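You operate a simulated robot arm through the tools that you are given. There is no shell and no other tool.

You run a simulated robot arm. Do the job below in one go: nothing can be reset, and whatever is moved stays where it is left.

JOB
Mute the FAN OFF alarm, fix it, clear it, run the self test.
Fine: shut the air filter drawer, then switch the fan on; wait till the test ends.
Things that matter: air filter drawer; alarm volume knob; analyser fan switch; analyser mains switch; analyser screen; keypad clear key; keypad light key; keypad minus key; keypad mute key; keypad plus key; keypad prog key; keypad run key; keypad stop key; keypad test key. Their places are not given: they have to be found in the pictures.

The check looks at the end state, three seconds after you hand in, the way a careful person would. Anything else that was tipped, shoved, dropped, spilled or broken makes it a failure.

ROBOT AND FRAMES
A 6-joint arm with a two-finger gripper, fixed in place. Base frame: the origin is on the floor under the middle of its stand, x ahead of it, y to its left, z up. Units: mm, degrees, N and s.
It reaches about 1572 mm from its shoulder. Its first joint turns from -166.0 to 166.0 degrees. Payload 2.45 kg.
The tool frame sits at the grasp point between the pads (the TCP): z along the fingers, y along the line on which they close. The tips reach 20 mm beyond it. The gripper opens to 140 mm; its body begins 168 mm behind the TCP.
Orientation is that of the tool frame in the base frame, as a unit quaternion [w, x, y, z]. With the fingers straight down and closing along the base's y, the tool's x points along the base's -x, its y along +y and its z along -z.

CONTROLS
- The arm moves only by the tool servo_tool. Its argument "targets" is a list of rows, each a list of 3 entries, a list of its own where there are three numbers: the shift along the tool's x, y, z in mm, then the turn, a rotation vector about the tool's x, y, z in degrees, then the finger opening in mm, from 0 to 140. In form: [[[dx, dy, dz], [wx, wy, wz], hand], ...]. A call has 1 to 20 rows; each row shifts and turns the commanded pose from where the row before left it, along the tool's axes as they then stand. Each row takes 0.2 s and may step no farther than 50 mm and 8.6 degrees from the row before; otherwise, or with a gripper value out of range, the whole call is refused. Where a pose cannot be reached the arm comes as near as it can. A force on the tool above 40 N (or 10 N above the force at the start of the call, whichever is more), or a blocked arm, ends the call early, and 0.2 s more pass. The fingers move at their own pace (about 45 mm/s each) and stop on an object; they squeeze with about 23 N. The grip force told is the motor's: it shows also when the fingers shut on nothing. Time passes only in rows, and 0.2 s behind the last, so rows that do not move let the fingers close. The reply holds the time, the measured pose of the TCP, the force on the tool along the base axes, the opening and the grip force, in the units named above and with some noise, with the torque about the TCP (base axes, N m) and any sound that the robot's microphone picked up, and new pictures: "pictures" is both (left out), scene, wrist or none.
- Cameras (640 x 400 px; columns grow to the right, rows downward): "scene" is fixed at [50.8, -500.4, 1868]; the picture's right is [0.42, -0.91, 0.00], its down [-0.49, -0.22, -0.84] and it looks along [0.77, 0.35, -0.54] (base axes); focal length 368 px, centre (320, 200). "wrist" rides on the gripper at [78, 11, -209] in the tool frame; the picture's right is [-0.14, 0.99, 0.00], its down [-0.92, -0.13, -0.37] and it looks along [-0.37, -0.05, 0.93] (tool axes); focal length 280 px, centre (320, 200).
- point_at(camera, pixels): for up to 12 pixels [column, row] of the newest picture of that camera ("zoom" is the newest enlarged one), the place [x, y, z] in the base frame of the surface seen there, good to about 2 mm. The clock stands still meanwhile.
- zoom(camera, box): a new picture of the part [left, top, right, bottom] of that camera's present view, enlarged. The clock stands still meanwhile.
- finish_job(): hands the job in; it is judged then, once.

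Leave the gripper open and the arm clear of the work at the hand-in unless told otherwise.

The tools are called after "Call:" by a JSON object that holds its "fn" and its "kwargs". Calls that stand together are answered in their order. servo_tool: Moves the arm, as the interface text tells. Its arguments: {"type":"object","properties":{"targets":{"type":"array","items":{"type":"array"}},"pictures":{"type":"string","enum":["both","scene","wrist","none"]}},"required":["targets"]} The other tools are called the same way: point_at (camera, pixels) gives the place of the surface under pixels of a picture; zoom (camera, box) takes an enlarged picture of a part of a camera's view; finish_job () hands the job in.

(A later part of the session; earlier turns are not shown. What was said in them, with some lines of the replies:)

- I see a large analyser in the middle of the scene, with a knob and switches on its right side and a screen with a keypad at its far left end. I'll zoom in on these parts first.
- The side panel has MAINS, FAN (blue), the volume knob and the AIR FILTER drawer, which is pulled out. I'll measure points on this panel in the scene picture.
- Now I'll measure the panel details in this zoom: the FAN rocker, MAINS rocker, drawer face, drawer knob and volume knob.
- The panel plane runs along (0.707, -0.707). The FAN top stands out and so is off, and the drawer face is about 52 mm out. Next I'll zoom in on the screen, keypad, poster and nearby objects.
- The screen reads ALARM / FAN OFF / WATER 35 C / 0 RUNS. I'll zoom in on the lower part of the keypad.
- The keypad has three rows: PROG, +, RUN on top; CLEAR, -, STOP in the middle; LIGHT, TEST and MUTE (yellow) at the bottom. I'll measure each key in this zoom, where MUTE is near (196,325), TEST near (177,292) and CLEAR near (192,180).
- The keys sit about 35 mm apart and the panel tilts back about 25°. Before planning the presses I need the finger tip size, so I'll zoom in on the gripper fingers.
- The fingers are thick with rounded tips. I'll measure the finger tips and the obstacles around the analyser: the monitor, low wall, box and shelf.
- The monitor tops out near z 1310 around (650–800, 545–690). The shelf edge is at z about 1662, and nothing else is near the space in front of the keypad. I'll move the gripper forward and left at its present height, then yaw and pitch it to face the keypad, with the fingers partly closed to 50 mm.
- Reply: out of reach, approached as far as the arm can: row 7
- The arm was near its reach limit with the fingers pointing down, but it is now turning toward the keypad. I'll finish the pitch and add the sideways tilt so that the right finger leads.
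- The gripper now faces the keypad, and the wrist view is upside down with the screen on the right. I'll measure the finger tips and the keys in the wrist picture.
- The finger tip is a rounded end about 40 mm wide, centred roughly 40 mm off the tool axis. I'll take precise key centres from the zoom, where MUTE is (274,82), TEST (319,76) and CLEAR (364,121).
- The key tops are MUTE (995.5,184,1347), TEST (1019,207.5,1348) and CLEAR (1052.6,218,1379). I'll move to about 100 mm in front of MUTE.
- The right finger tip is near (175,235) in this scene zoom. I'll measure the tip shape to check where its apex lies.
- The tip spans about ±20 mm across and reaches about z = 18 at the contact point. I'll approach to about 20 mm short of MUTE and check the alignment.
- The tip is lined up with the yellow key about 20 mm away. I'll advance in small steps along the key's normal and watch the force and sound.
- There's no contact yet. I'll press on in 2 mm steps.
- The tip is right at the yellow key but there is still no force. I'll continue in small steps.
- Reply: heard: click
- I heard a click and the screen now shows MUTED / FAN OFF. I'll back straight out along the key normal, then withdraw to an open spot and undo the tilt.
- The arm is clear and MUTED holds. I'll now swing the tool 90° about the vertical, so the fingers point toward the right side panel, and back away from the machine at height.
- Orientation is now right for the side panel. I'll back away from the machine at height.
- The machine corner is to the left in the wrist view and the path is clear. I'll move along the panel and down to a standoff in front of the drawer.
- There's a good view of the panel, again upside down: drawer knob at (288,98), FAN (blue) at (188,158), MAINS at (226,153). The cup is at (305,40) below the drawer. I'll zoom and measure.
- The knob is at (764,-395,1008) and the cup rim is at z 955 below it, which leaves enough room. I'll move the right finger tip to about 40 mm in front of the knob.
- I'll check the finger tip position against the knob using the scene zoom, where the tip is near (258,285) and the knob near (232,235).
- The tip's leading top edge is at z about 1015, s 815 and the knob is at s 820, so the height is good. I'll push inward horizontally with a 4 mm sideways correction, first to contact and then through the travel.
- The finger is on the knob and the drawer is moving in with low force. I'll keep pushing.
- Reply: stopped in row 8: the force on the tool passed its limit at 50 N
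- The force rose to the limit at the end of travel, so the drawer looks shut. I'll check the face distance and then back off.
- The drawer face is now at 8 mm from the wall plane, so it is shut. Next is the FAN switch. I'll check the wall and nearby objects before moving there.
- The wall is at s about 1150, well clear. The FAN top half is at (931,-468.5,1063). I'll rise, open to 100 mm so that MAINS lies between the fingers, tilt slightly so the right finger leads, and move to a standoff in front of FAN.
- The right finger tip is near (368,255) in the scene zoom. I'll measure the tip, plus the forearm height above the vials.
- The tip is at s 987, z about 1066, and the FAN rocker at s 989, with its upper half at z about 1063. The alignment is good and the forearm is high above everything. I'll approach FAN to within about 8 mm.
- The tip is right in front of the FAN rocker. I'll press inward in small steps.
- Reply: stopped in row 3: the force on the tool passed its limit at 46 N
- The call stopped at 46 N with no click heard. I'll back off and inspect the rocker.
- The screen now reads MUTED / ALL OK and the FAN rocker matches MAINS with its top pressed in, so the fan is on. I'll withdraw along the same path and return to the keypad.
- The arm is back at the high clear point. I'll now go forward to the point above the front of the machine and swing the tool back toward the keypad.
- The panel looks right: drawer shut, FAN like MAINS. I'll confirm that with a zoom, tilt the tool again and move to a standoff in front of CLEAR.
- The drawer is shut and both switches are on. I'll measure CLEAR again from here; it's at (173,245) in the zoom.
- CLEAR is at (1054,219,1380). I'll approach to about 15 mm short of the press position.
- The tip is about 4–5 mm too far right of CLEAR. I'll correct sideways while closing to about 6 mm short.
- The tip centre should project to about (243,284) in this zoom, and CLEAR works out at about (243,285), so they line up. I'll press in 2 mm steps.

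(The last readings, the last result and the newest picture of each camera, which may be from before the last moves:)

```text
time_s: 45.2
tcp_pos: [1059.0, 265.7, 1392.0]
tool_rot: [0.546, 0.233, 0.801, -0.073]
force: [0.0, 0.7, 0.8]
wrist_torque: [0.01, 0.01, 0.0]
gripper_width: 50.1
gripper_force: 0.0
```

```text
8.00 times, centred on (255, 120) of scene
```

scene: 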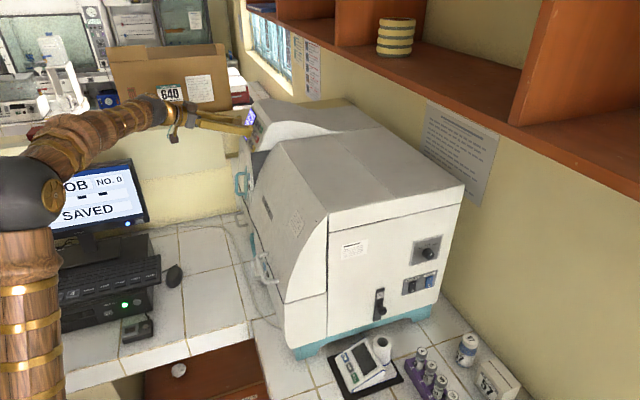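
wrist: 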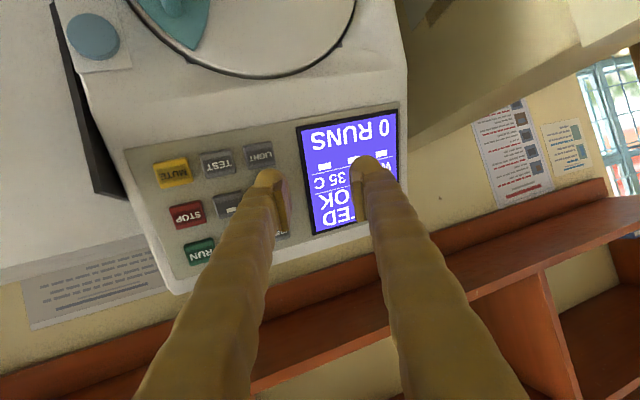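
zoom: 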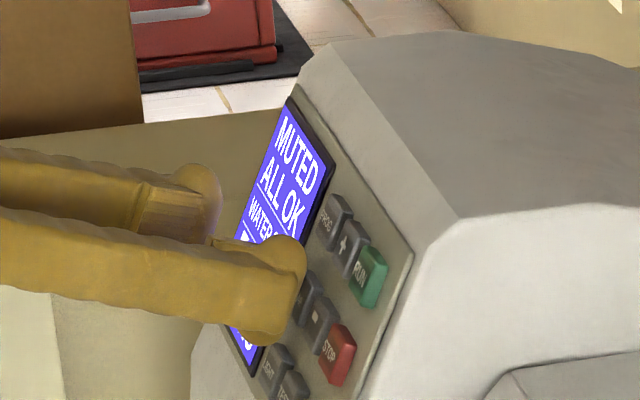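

No contact yet. I'll continue a few more small steps.

Call:
{"fn": "servo_tool", "kwargs": {"targets": [[[0, -0.5, 1.9], [0, 0, 0], 50], [[0, -0.5, 1.9], [0, 0, 0], 50], [[0, 0, 0], [0, 0, 0], 50]]}}

Call:
{"fn": "zoom", "kwargs": {"camera": "scene", "box": [230, 95, 280, 145]}}

```text
time_s: 46.0
tcp_pos: [1063.2, 263.7, 1390.0]
tool_rot: [0.547, 0.232, 0.801, -0.071]
force: [-7.3, 4.1, 2.8]
wrist_torque: [0.03, 0.15, -0.33]
gripper_width: 50.2
gripper_force: 0.4
heard: click
```

scene: 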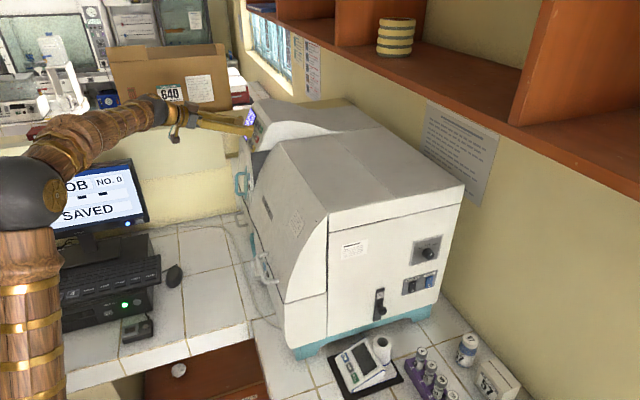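
wrist: 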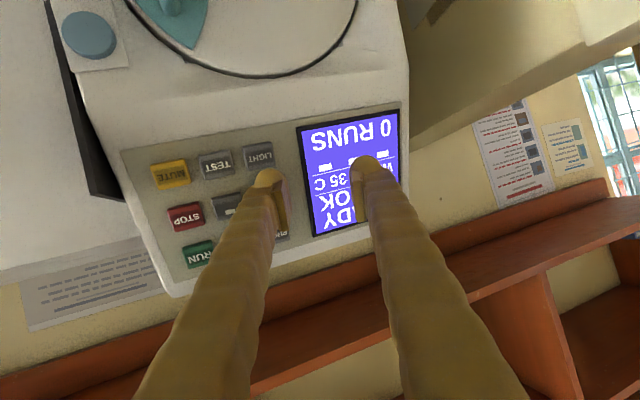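

```text
8.00 times, centred on (255, 120) of scene
```

zoom: 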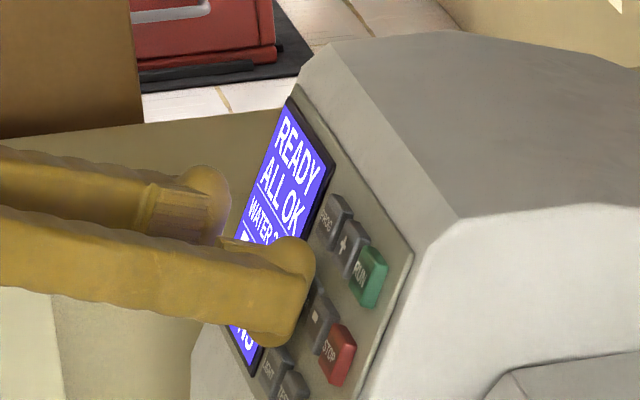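

I heard a click and the screen shows READY / ALL OK. I'll back off 30 mm and shift to 15 mm in front of TEST.

Call:
{"fn": "servo_tool", "kwargs": {"targets": [[[-0.6, 5.1, -14], [0, 0, 0], 50], [[-0.6, 5.1, -14], [0, 0, 0], 50], [[18.7, -17.6, 0.4], [0, 0, 0], 50], [[18.7, -17.6, 0.4], [0, 0, 0], 50], [[0, 0, 0], [0, 0, 0], 50]]}}

Call:
{"fn": "zoom", "kwargs": {"camera": "wrist", "box": [200, 80, 400, 240]}}

Call:
{"fn": "zoom", "kwargs": {"camera": "scene", "box": [230, 95, 280, 145]}}

```text
time_s: 47.2
tcp_pos: [1020.1, 262.4, 1363.8]
tool_rot: [0.547, 0.231, 0.801, -0.071]
force: [-0.4, -0.2, 0.2]
wrist_torque: [-0.03, 0.01, -0.01]
gripper_width: 50.1
gripper_force: 0.1
```

scene: 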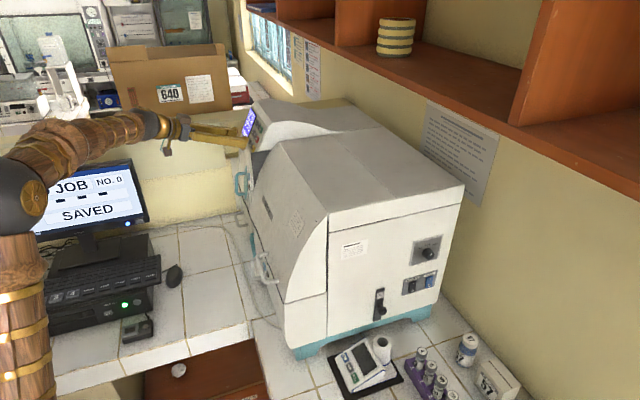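
wrist: 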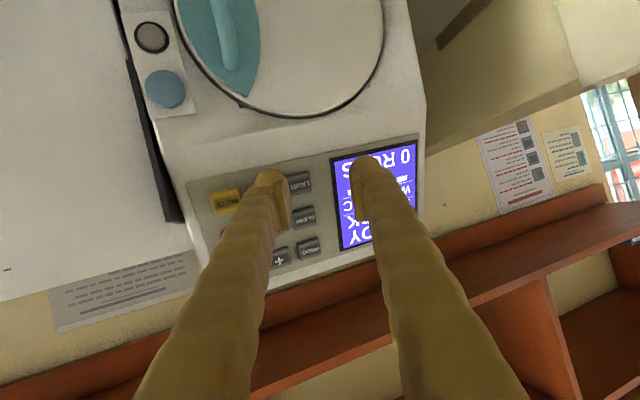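

```text
2.50 times, centred on (300, 160) of wrist
```

zoom: 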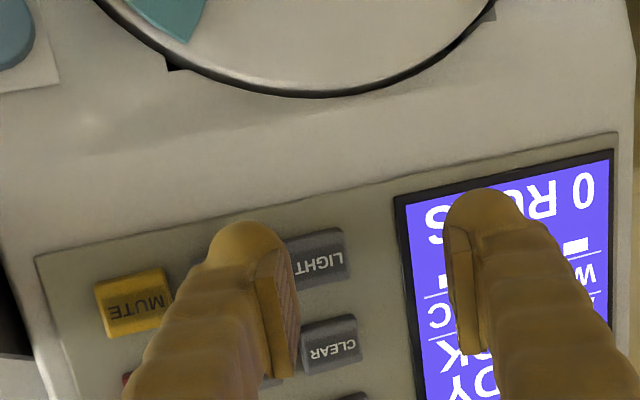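

```text
8.00 times, centred on (255, 120) of scene
```

zoom: 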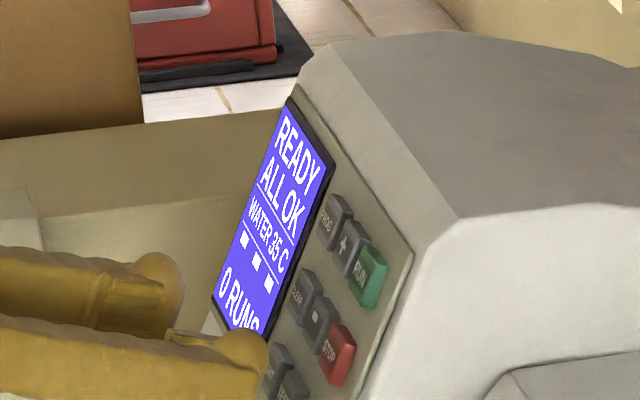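

TEST is hidden behind the tip. From MUTE at (134,302) and LIGHT at (314,259) it should be near (224,281), so I may be a few mm too far toward LIGHT. I'll measure.

Call:
{"fn": "point_at", "kwargs": {"camera": "wrist", "pixels": [[226, 201], [300, 183], [305, 217], [215, 195], [243, 193], [310, 178], [268, 172], [258, 180], [280, 178]]}}

Call:
{"fn": "point_at", "kwargs": {"camera": "zoom", "pixels": [[280, 345], [300, 360], [275, 400], [270, 330], [200, 400], [262, 360]]}}

```text
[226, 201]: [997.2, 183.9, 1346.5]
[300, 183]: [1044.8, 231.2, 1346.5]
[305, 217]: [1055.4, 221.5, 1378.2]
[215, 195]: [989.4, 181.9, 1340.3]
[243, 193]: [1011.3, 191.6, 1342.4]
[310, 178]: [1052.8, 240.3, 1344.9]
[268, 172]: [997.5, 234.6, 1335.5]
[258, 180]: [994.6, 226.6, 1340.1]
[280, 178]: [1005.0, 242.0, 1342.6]
```

```text
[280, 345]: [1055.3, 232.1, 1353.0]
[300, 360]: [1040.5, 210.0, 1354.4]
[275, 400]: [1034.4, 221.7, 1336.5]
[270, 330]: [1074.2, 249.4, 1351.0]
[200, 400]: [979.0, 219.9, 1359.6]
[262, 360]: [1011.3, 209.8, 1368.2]
```

MUTE and LIGHT put TEST at (1021,207.5,1346.5), and the tip's line of motion passes within 2–4 mm of that. I'll press with a small 2 mm upward correction.

Call:
{"fn": "servo_tool", "kwargs": {"targets": [[[-0.9, -1.4, 3.8], [0, 0, 0], 50], [[-0.9, -1.6, 3.8], [0, 0, 0], 50], [[0.1, -1.0, 2.6], [0, 0, 0], 50], [[0, 0, 0], [0, 0, 0], 50]]}}

Call:
{"fn": "zoom", "kwargs": {"camera": "scene", "box": [230, 105, 280, 155]}}

Call:
{"fn": "zoom", "kwargs": {"camera": "wrist", "box": [200, 80, 400, 240]}}

```text
time_s: 48.2
tcp_pos: [1027.1, 255.0, 1362.1]
tool_rot: [0.548, 0.231, 0.801, -0.072]
force: [0.0, 0.2, 0.0]
wrist_torque: [-0.01, -0.01, -0.03]
gripper_width: 49.9
gripper_force: 0.0
```

scene: 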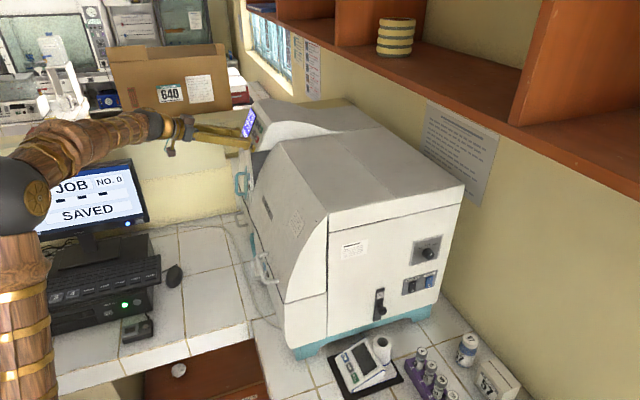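
wrist: 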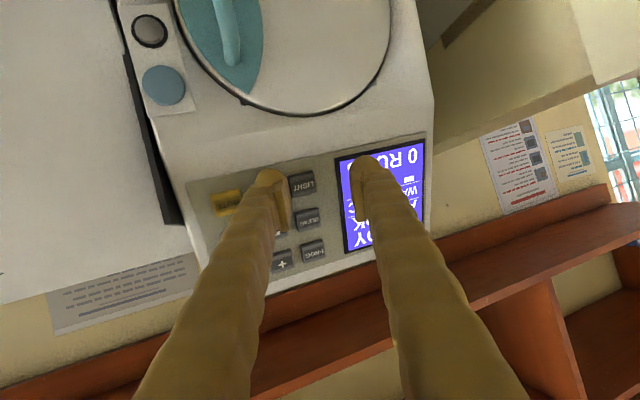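

```text
8.00 times, centred on (255, 130) of scene
```

zoom: 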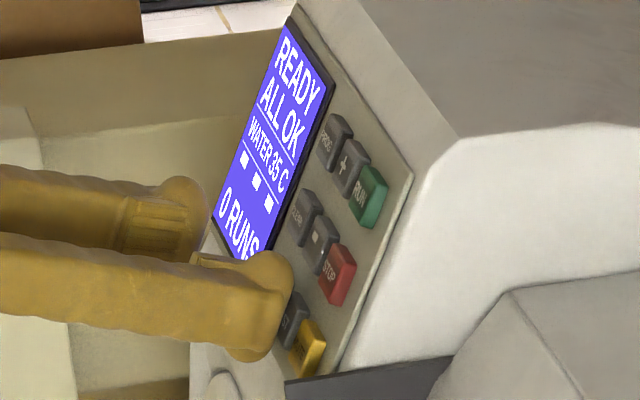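

```text
2.50 times, centred on (300, 160) of wrist
```

zoom: 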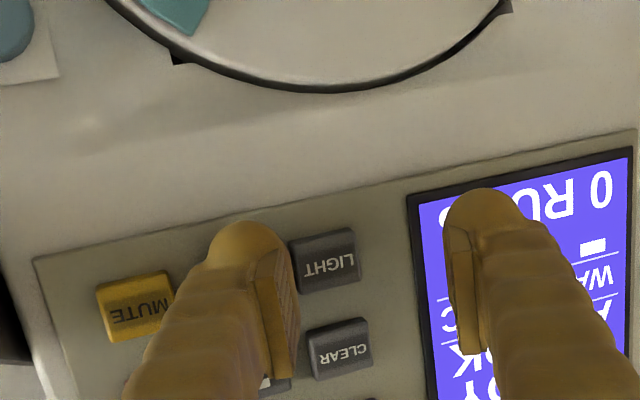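

The tip is just above TEST and well clear of MUTE and LIGHT. I'll continue in 2 mm steps.

Call:
{"fn": "servo_tool", "kwargs": {"targets": [[[0.1, -0.7, 1.9], [0, 0, 0], 50], [[0.1, -0.7, 1.9], [0, 0, 0], 50], [[0, 0, 0], [0, 0, 0], 50]], "pictures": "none"}}

Call:
{"fn": "zoom", "kwargs": {"camera": "scene", "box": [230, 105, 280, 155]}}

```text
time_s: 49.0
tcp_pos: [1028.1, 250.3, 1358.9]
tool_rot: [0.548, 0.231, 0.801, -0.071]
force: [-0.7, 1.1, 2.1]
wrist_torque: [-0.03, 0.06, -0.04]
gripper_width: 49.2
gripper_force: 0.0
heard: click
```

```text
8.00 times, centred on (255, 130) of scene
```

zoom: 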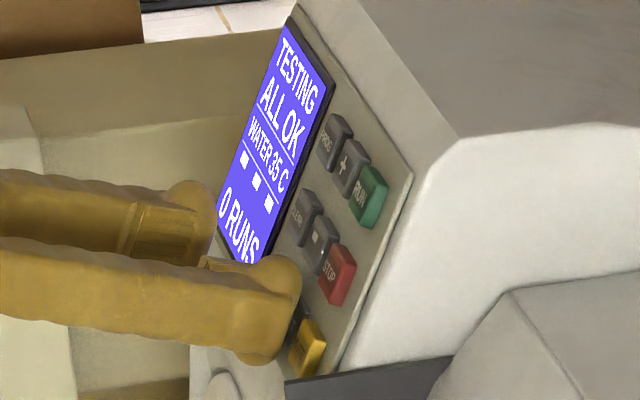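

Click heard, and the screen shows TESTING. I'll back straight out along the normal, move clear of the keypad and open the gripper while the test runs.

Call:
{"fn": "servo_tool", "kwargs": {"targets": [[[-0.6, 5.1, -14], [0, 0, 0], 50], [[-1.2, 10.3, -28], [0, 0, 0], 50], [[-1.6, 13.7, -37.5], [0, 0, 0], 50], [[-1.6, 13.7, -37.5], [0, 0, 0], 50], [[-17.3, -41.2, -14.5], [0, 0, 0], 60], [[-17.3, -41.2, -14.5], [0, 0, 0], 80], [[-17.3, -41.2, -14.5], [0, 0, 0], 100], [[-17.3, -41.2, -14.5], [0, 0, 0], 120], [[-17.3, -41.2, -14.5], [0, 0, 0], 140], [[-17.3, -41.2, -14.5], [0, 0, 0], 140], [[0, 0, 0], [0, 0, 0], 140], [[0, 0, 0], [0, 0, 0], 140]]}}

Call:
{"fn": "zoom", "kwargs": {"camera": "scene", "box": [235, 95, 285, 145]}}

```text
time_s: 51.6
tcp_pos: [795.8, 112.7, 1511.9]
tool_rot: [0.547, 0.233, 0.801, -0.072]
force: [-0.8, -0.3, 0.3]
wrist_torque: [0.0, 0.03, -0.03]
gripper_width: 139.8
gripper_force: 0.1
```

scene: 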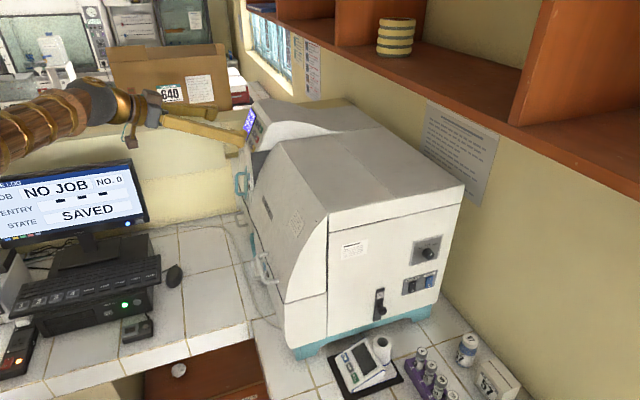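
wrist: 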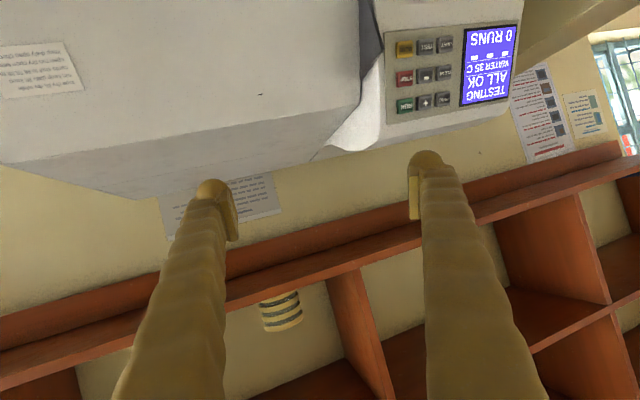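

```text
8.00 times, centred on (260, 120) of scene
```

zoom: 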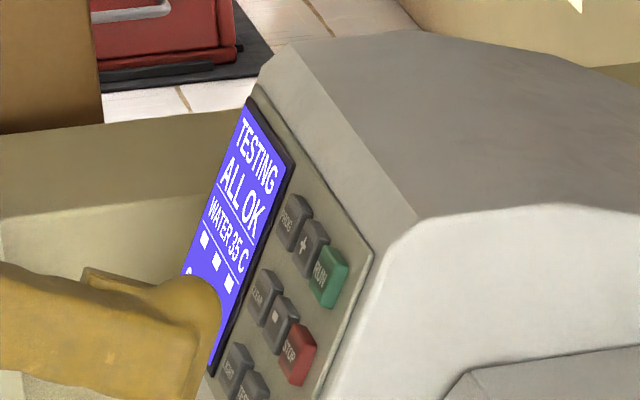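

The test is still running. I'll retreat a bit farther and wait with still rows.

Call:
{"fn": "servo_tool", "kwargs": {"targets": [[[-17.3, -10, -40], [0, 0, 0], 140], [[-17.3, -10, -40], [0, 0, 0], 140], [[0, 0, 0], [0, 0, 0], 140], [[0, 0, 0], [0, 0, 0], 140], [[0, 0, 0], [0, 0, 0], 140], [[0, 0, 0], [0, 0, 0], 140], [[0, 0, 0], [0, 0, 0], 140], [[0, 0, 0], [0, 0, 0], 140], [[0, 0, 0], [0, 0, 0], 140], [[0, 0, 0], [0, 0, 0], 140], [[0, 0, 0], [0, 0, 0], 140], [[0, 0, 0], [0, 0, 0], 140], [[0, 0, 0], [0, 0, 0], 140], [[0, 0, 0], [0, 0, 0], 140], [[0, 0, 0], [0, 0, 0], 140], [[0, 0, 0], [0, 0, 0], 140], [[0, 0, 0], [0, 0, 0], 140], [[0, 0, 0], [0, 0, 0], 140], [[0, 0, 0], [0, 0, 0], 140], [[0, 0, 0], [0, 0, 0], 140]]}}

Call:
{"fn": "zoom", "kwargs": {"camera": "scene", "box": [235, 95, 285, 145]}}

```text
time_s: 55.8
tcp_pos: [732.1, 116.0, 1572.2]
tool_rot: [0.548, 0.232, 0.801, -0.071]
force: [-0.3, -0.1, 1.1]
wrist_torque: [0.0, -0.01, 0.01]
gripper_width: 139.9
gripper_force: 0.1
```

scene: 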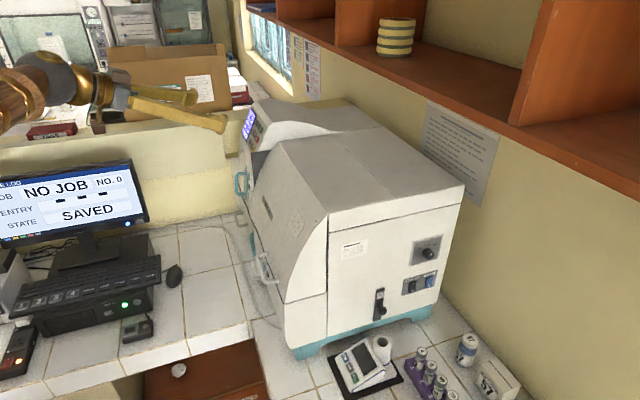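
wrist: 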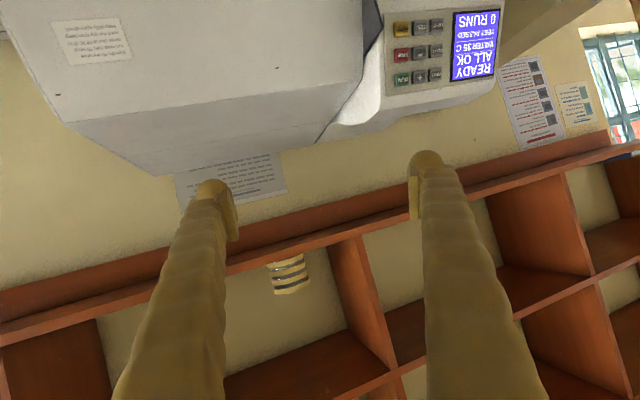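

```text
8.00 times, centred on (260, 120) of scene
```

zoom: 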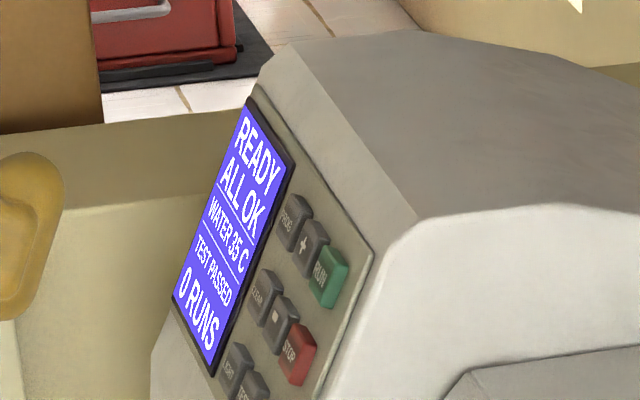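

The screen shows READY / ALL OK / TEST PASSED. I'll take a last look at the side panel and the bench items before handing in.

Call:
{"fn": "zoom", "kwargs": {"camera": "scene", "box": [330, 220, 530, 400]}}

```text
2.22 times, centred on (430, 310) of scene
```

zoom: 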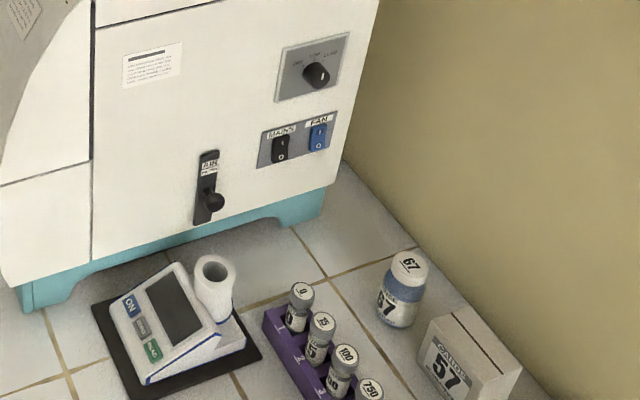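

The drawer is shut, FAN and MAINS are on, the volume knob hasn't been touched, and the bench items are where they were. The gripper is open and the arm is clear, so I'm handing in.

Call:
{"fn": "finish_job", "kwargs": {}}

```text
The job is handed in.
```

The job is done: the FAN OFF alarm was muted, fixed and cleared, and the self test passed. The screen now reads READY / ALL OK / TEST PASSED.

1. **Mute:** I pressed MUTE and the screen changed to MUTED / FAN OFF.
2. **Fix:** I pushed the air filter drawer shut, then switched the fan on. The screen changed to ALL OK.
3. **Clear:** I pressed CLEAR and the screen changed to READY.
4. **Self test:** I pressed TEST and waited until the screen showed TEST PASSED.

The drawer push and the fan press each stopped at the tool's force limit (50 N and 46 N). There was no click from the fan switch, so I confirmed it was on by the screen and by the switch matching MAINS.

The mains switch and volume knob were not touched, and the last picture shows the bench items beside the analyser where they were. I left the gripper open and the arm clear of the machine.
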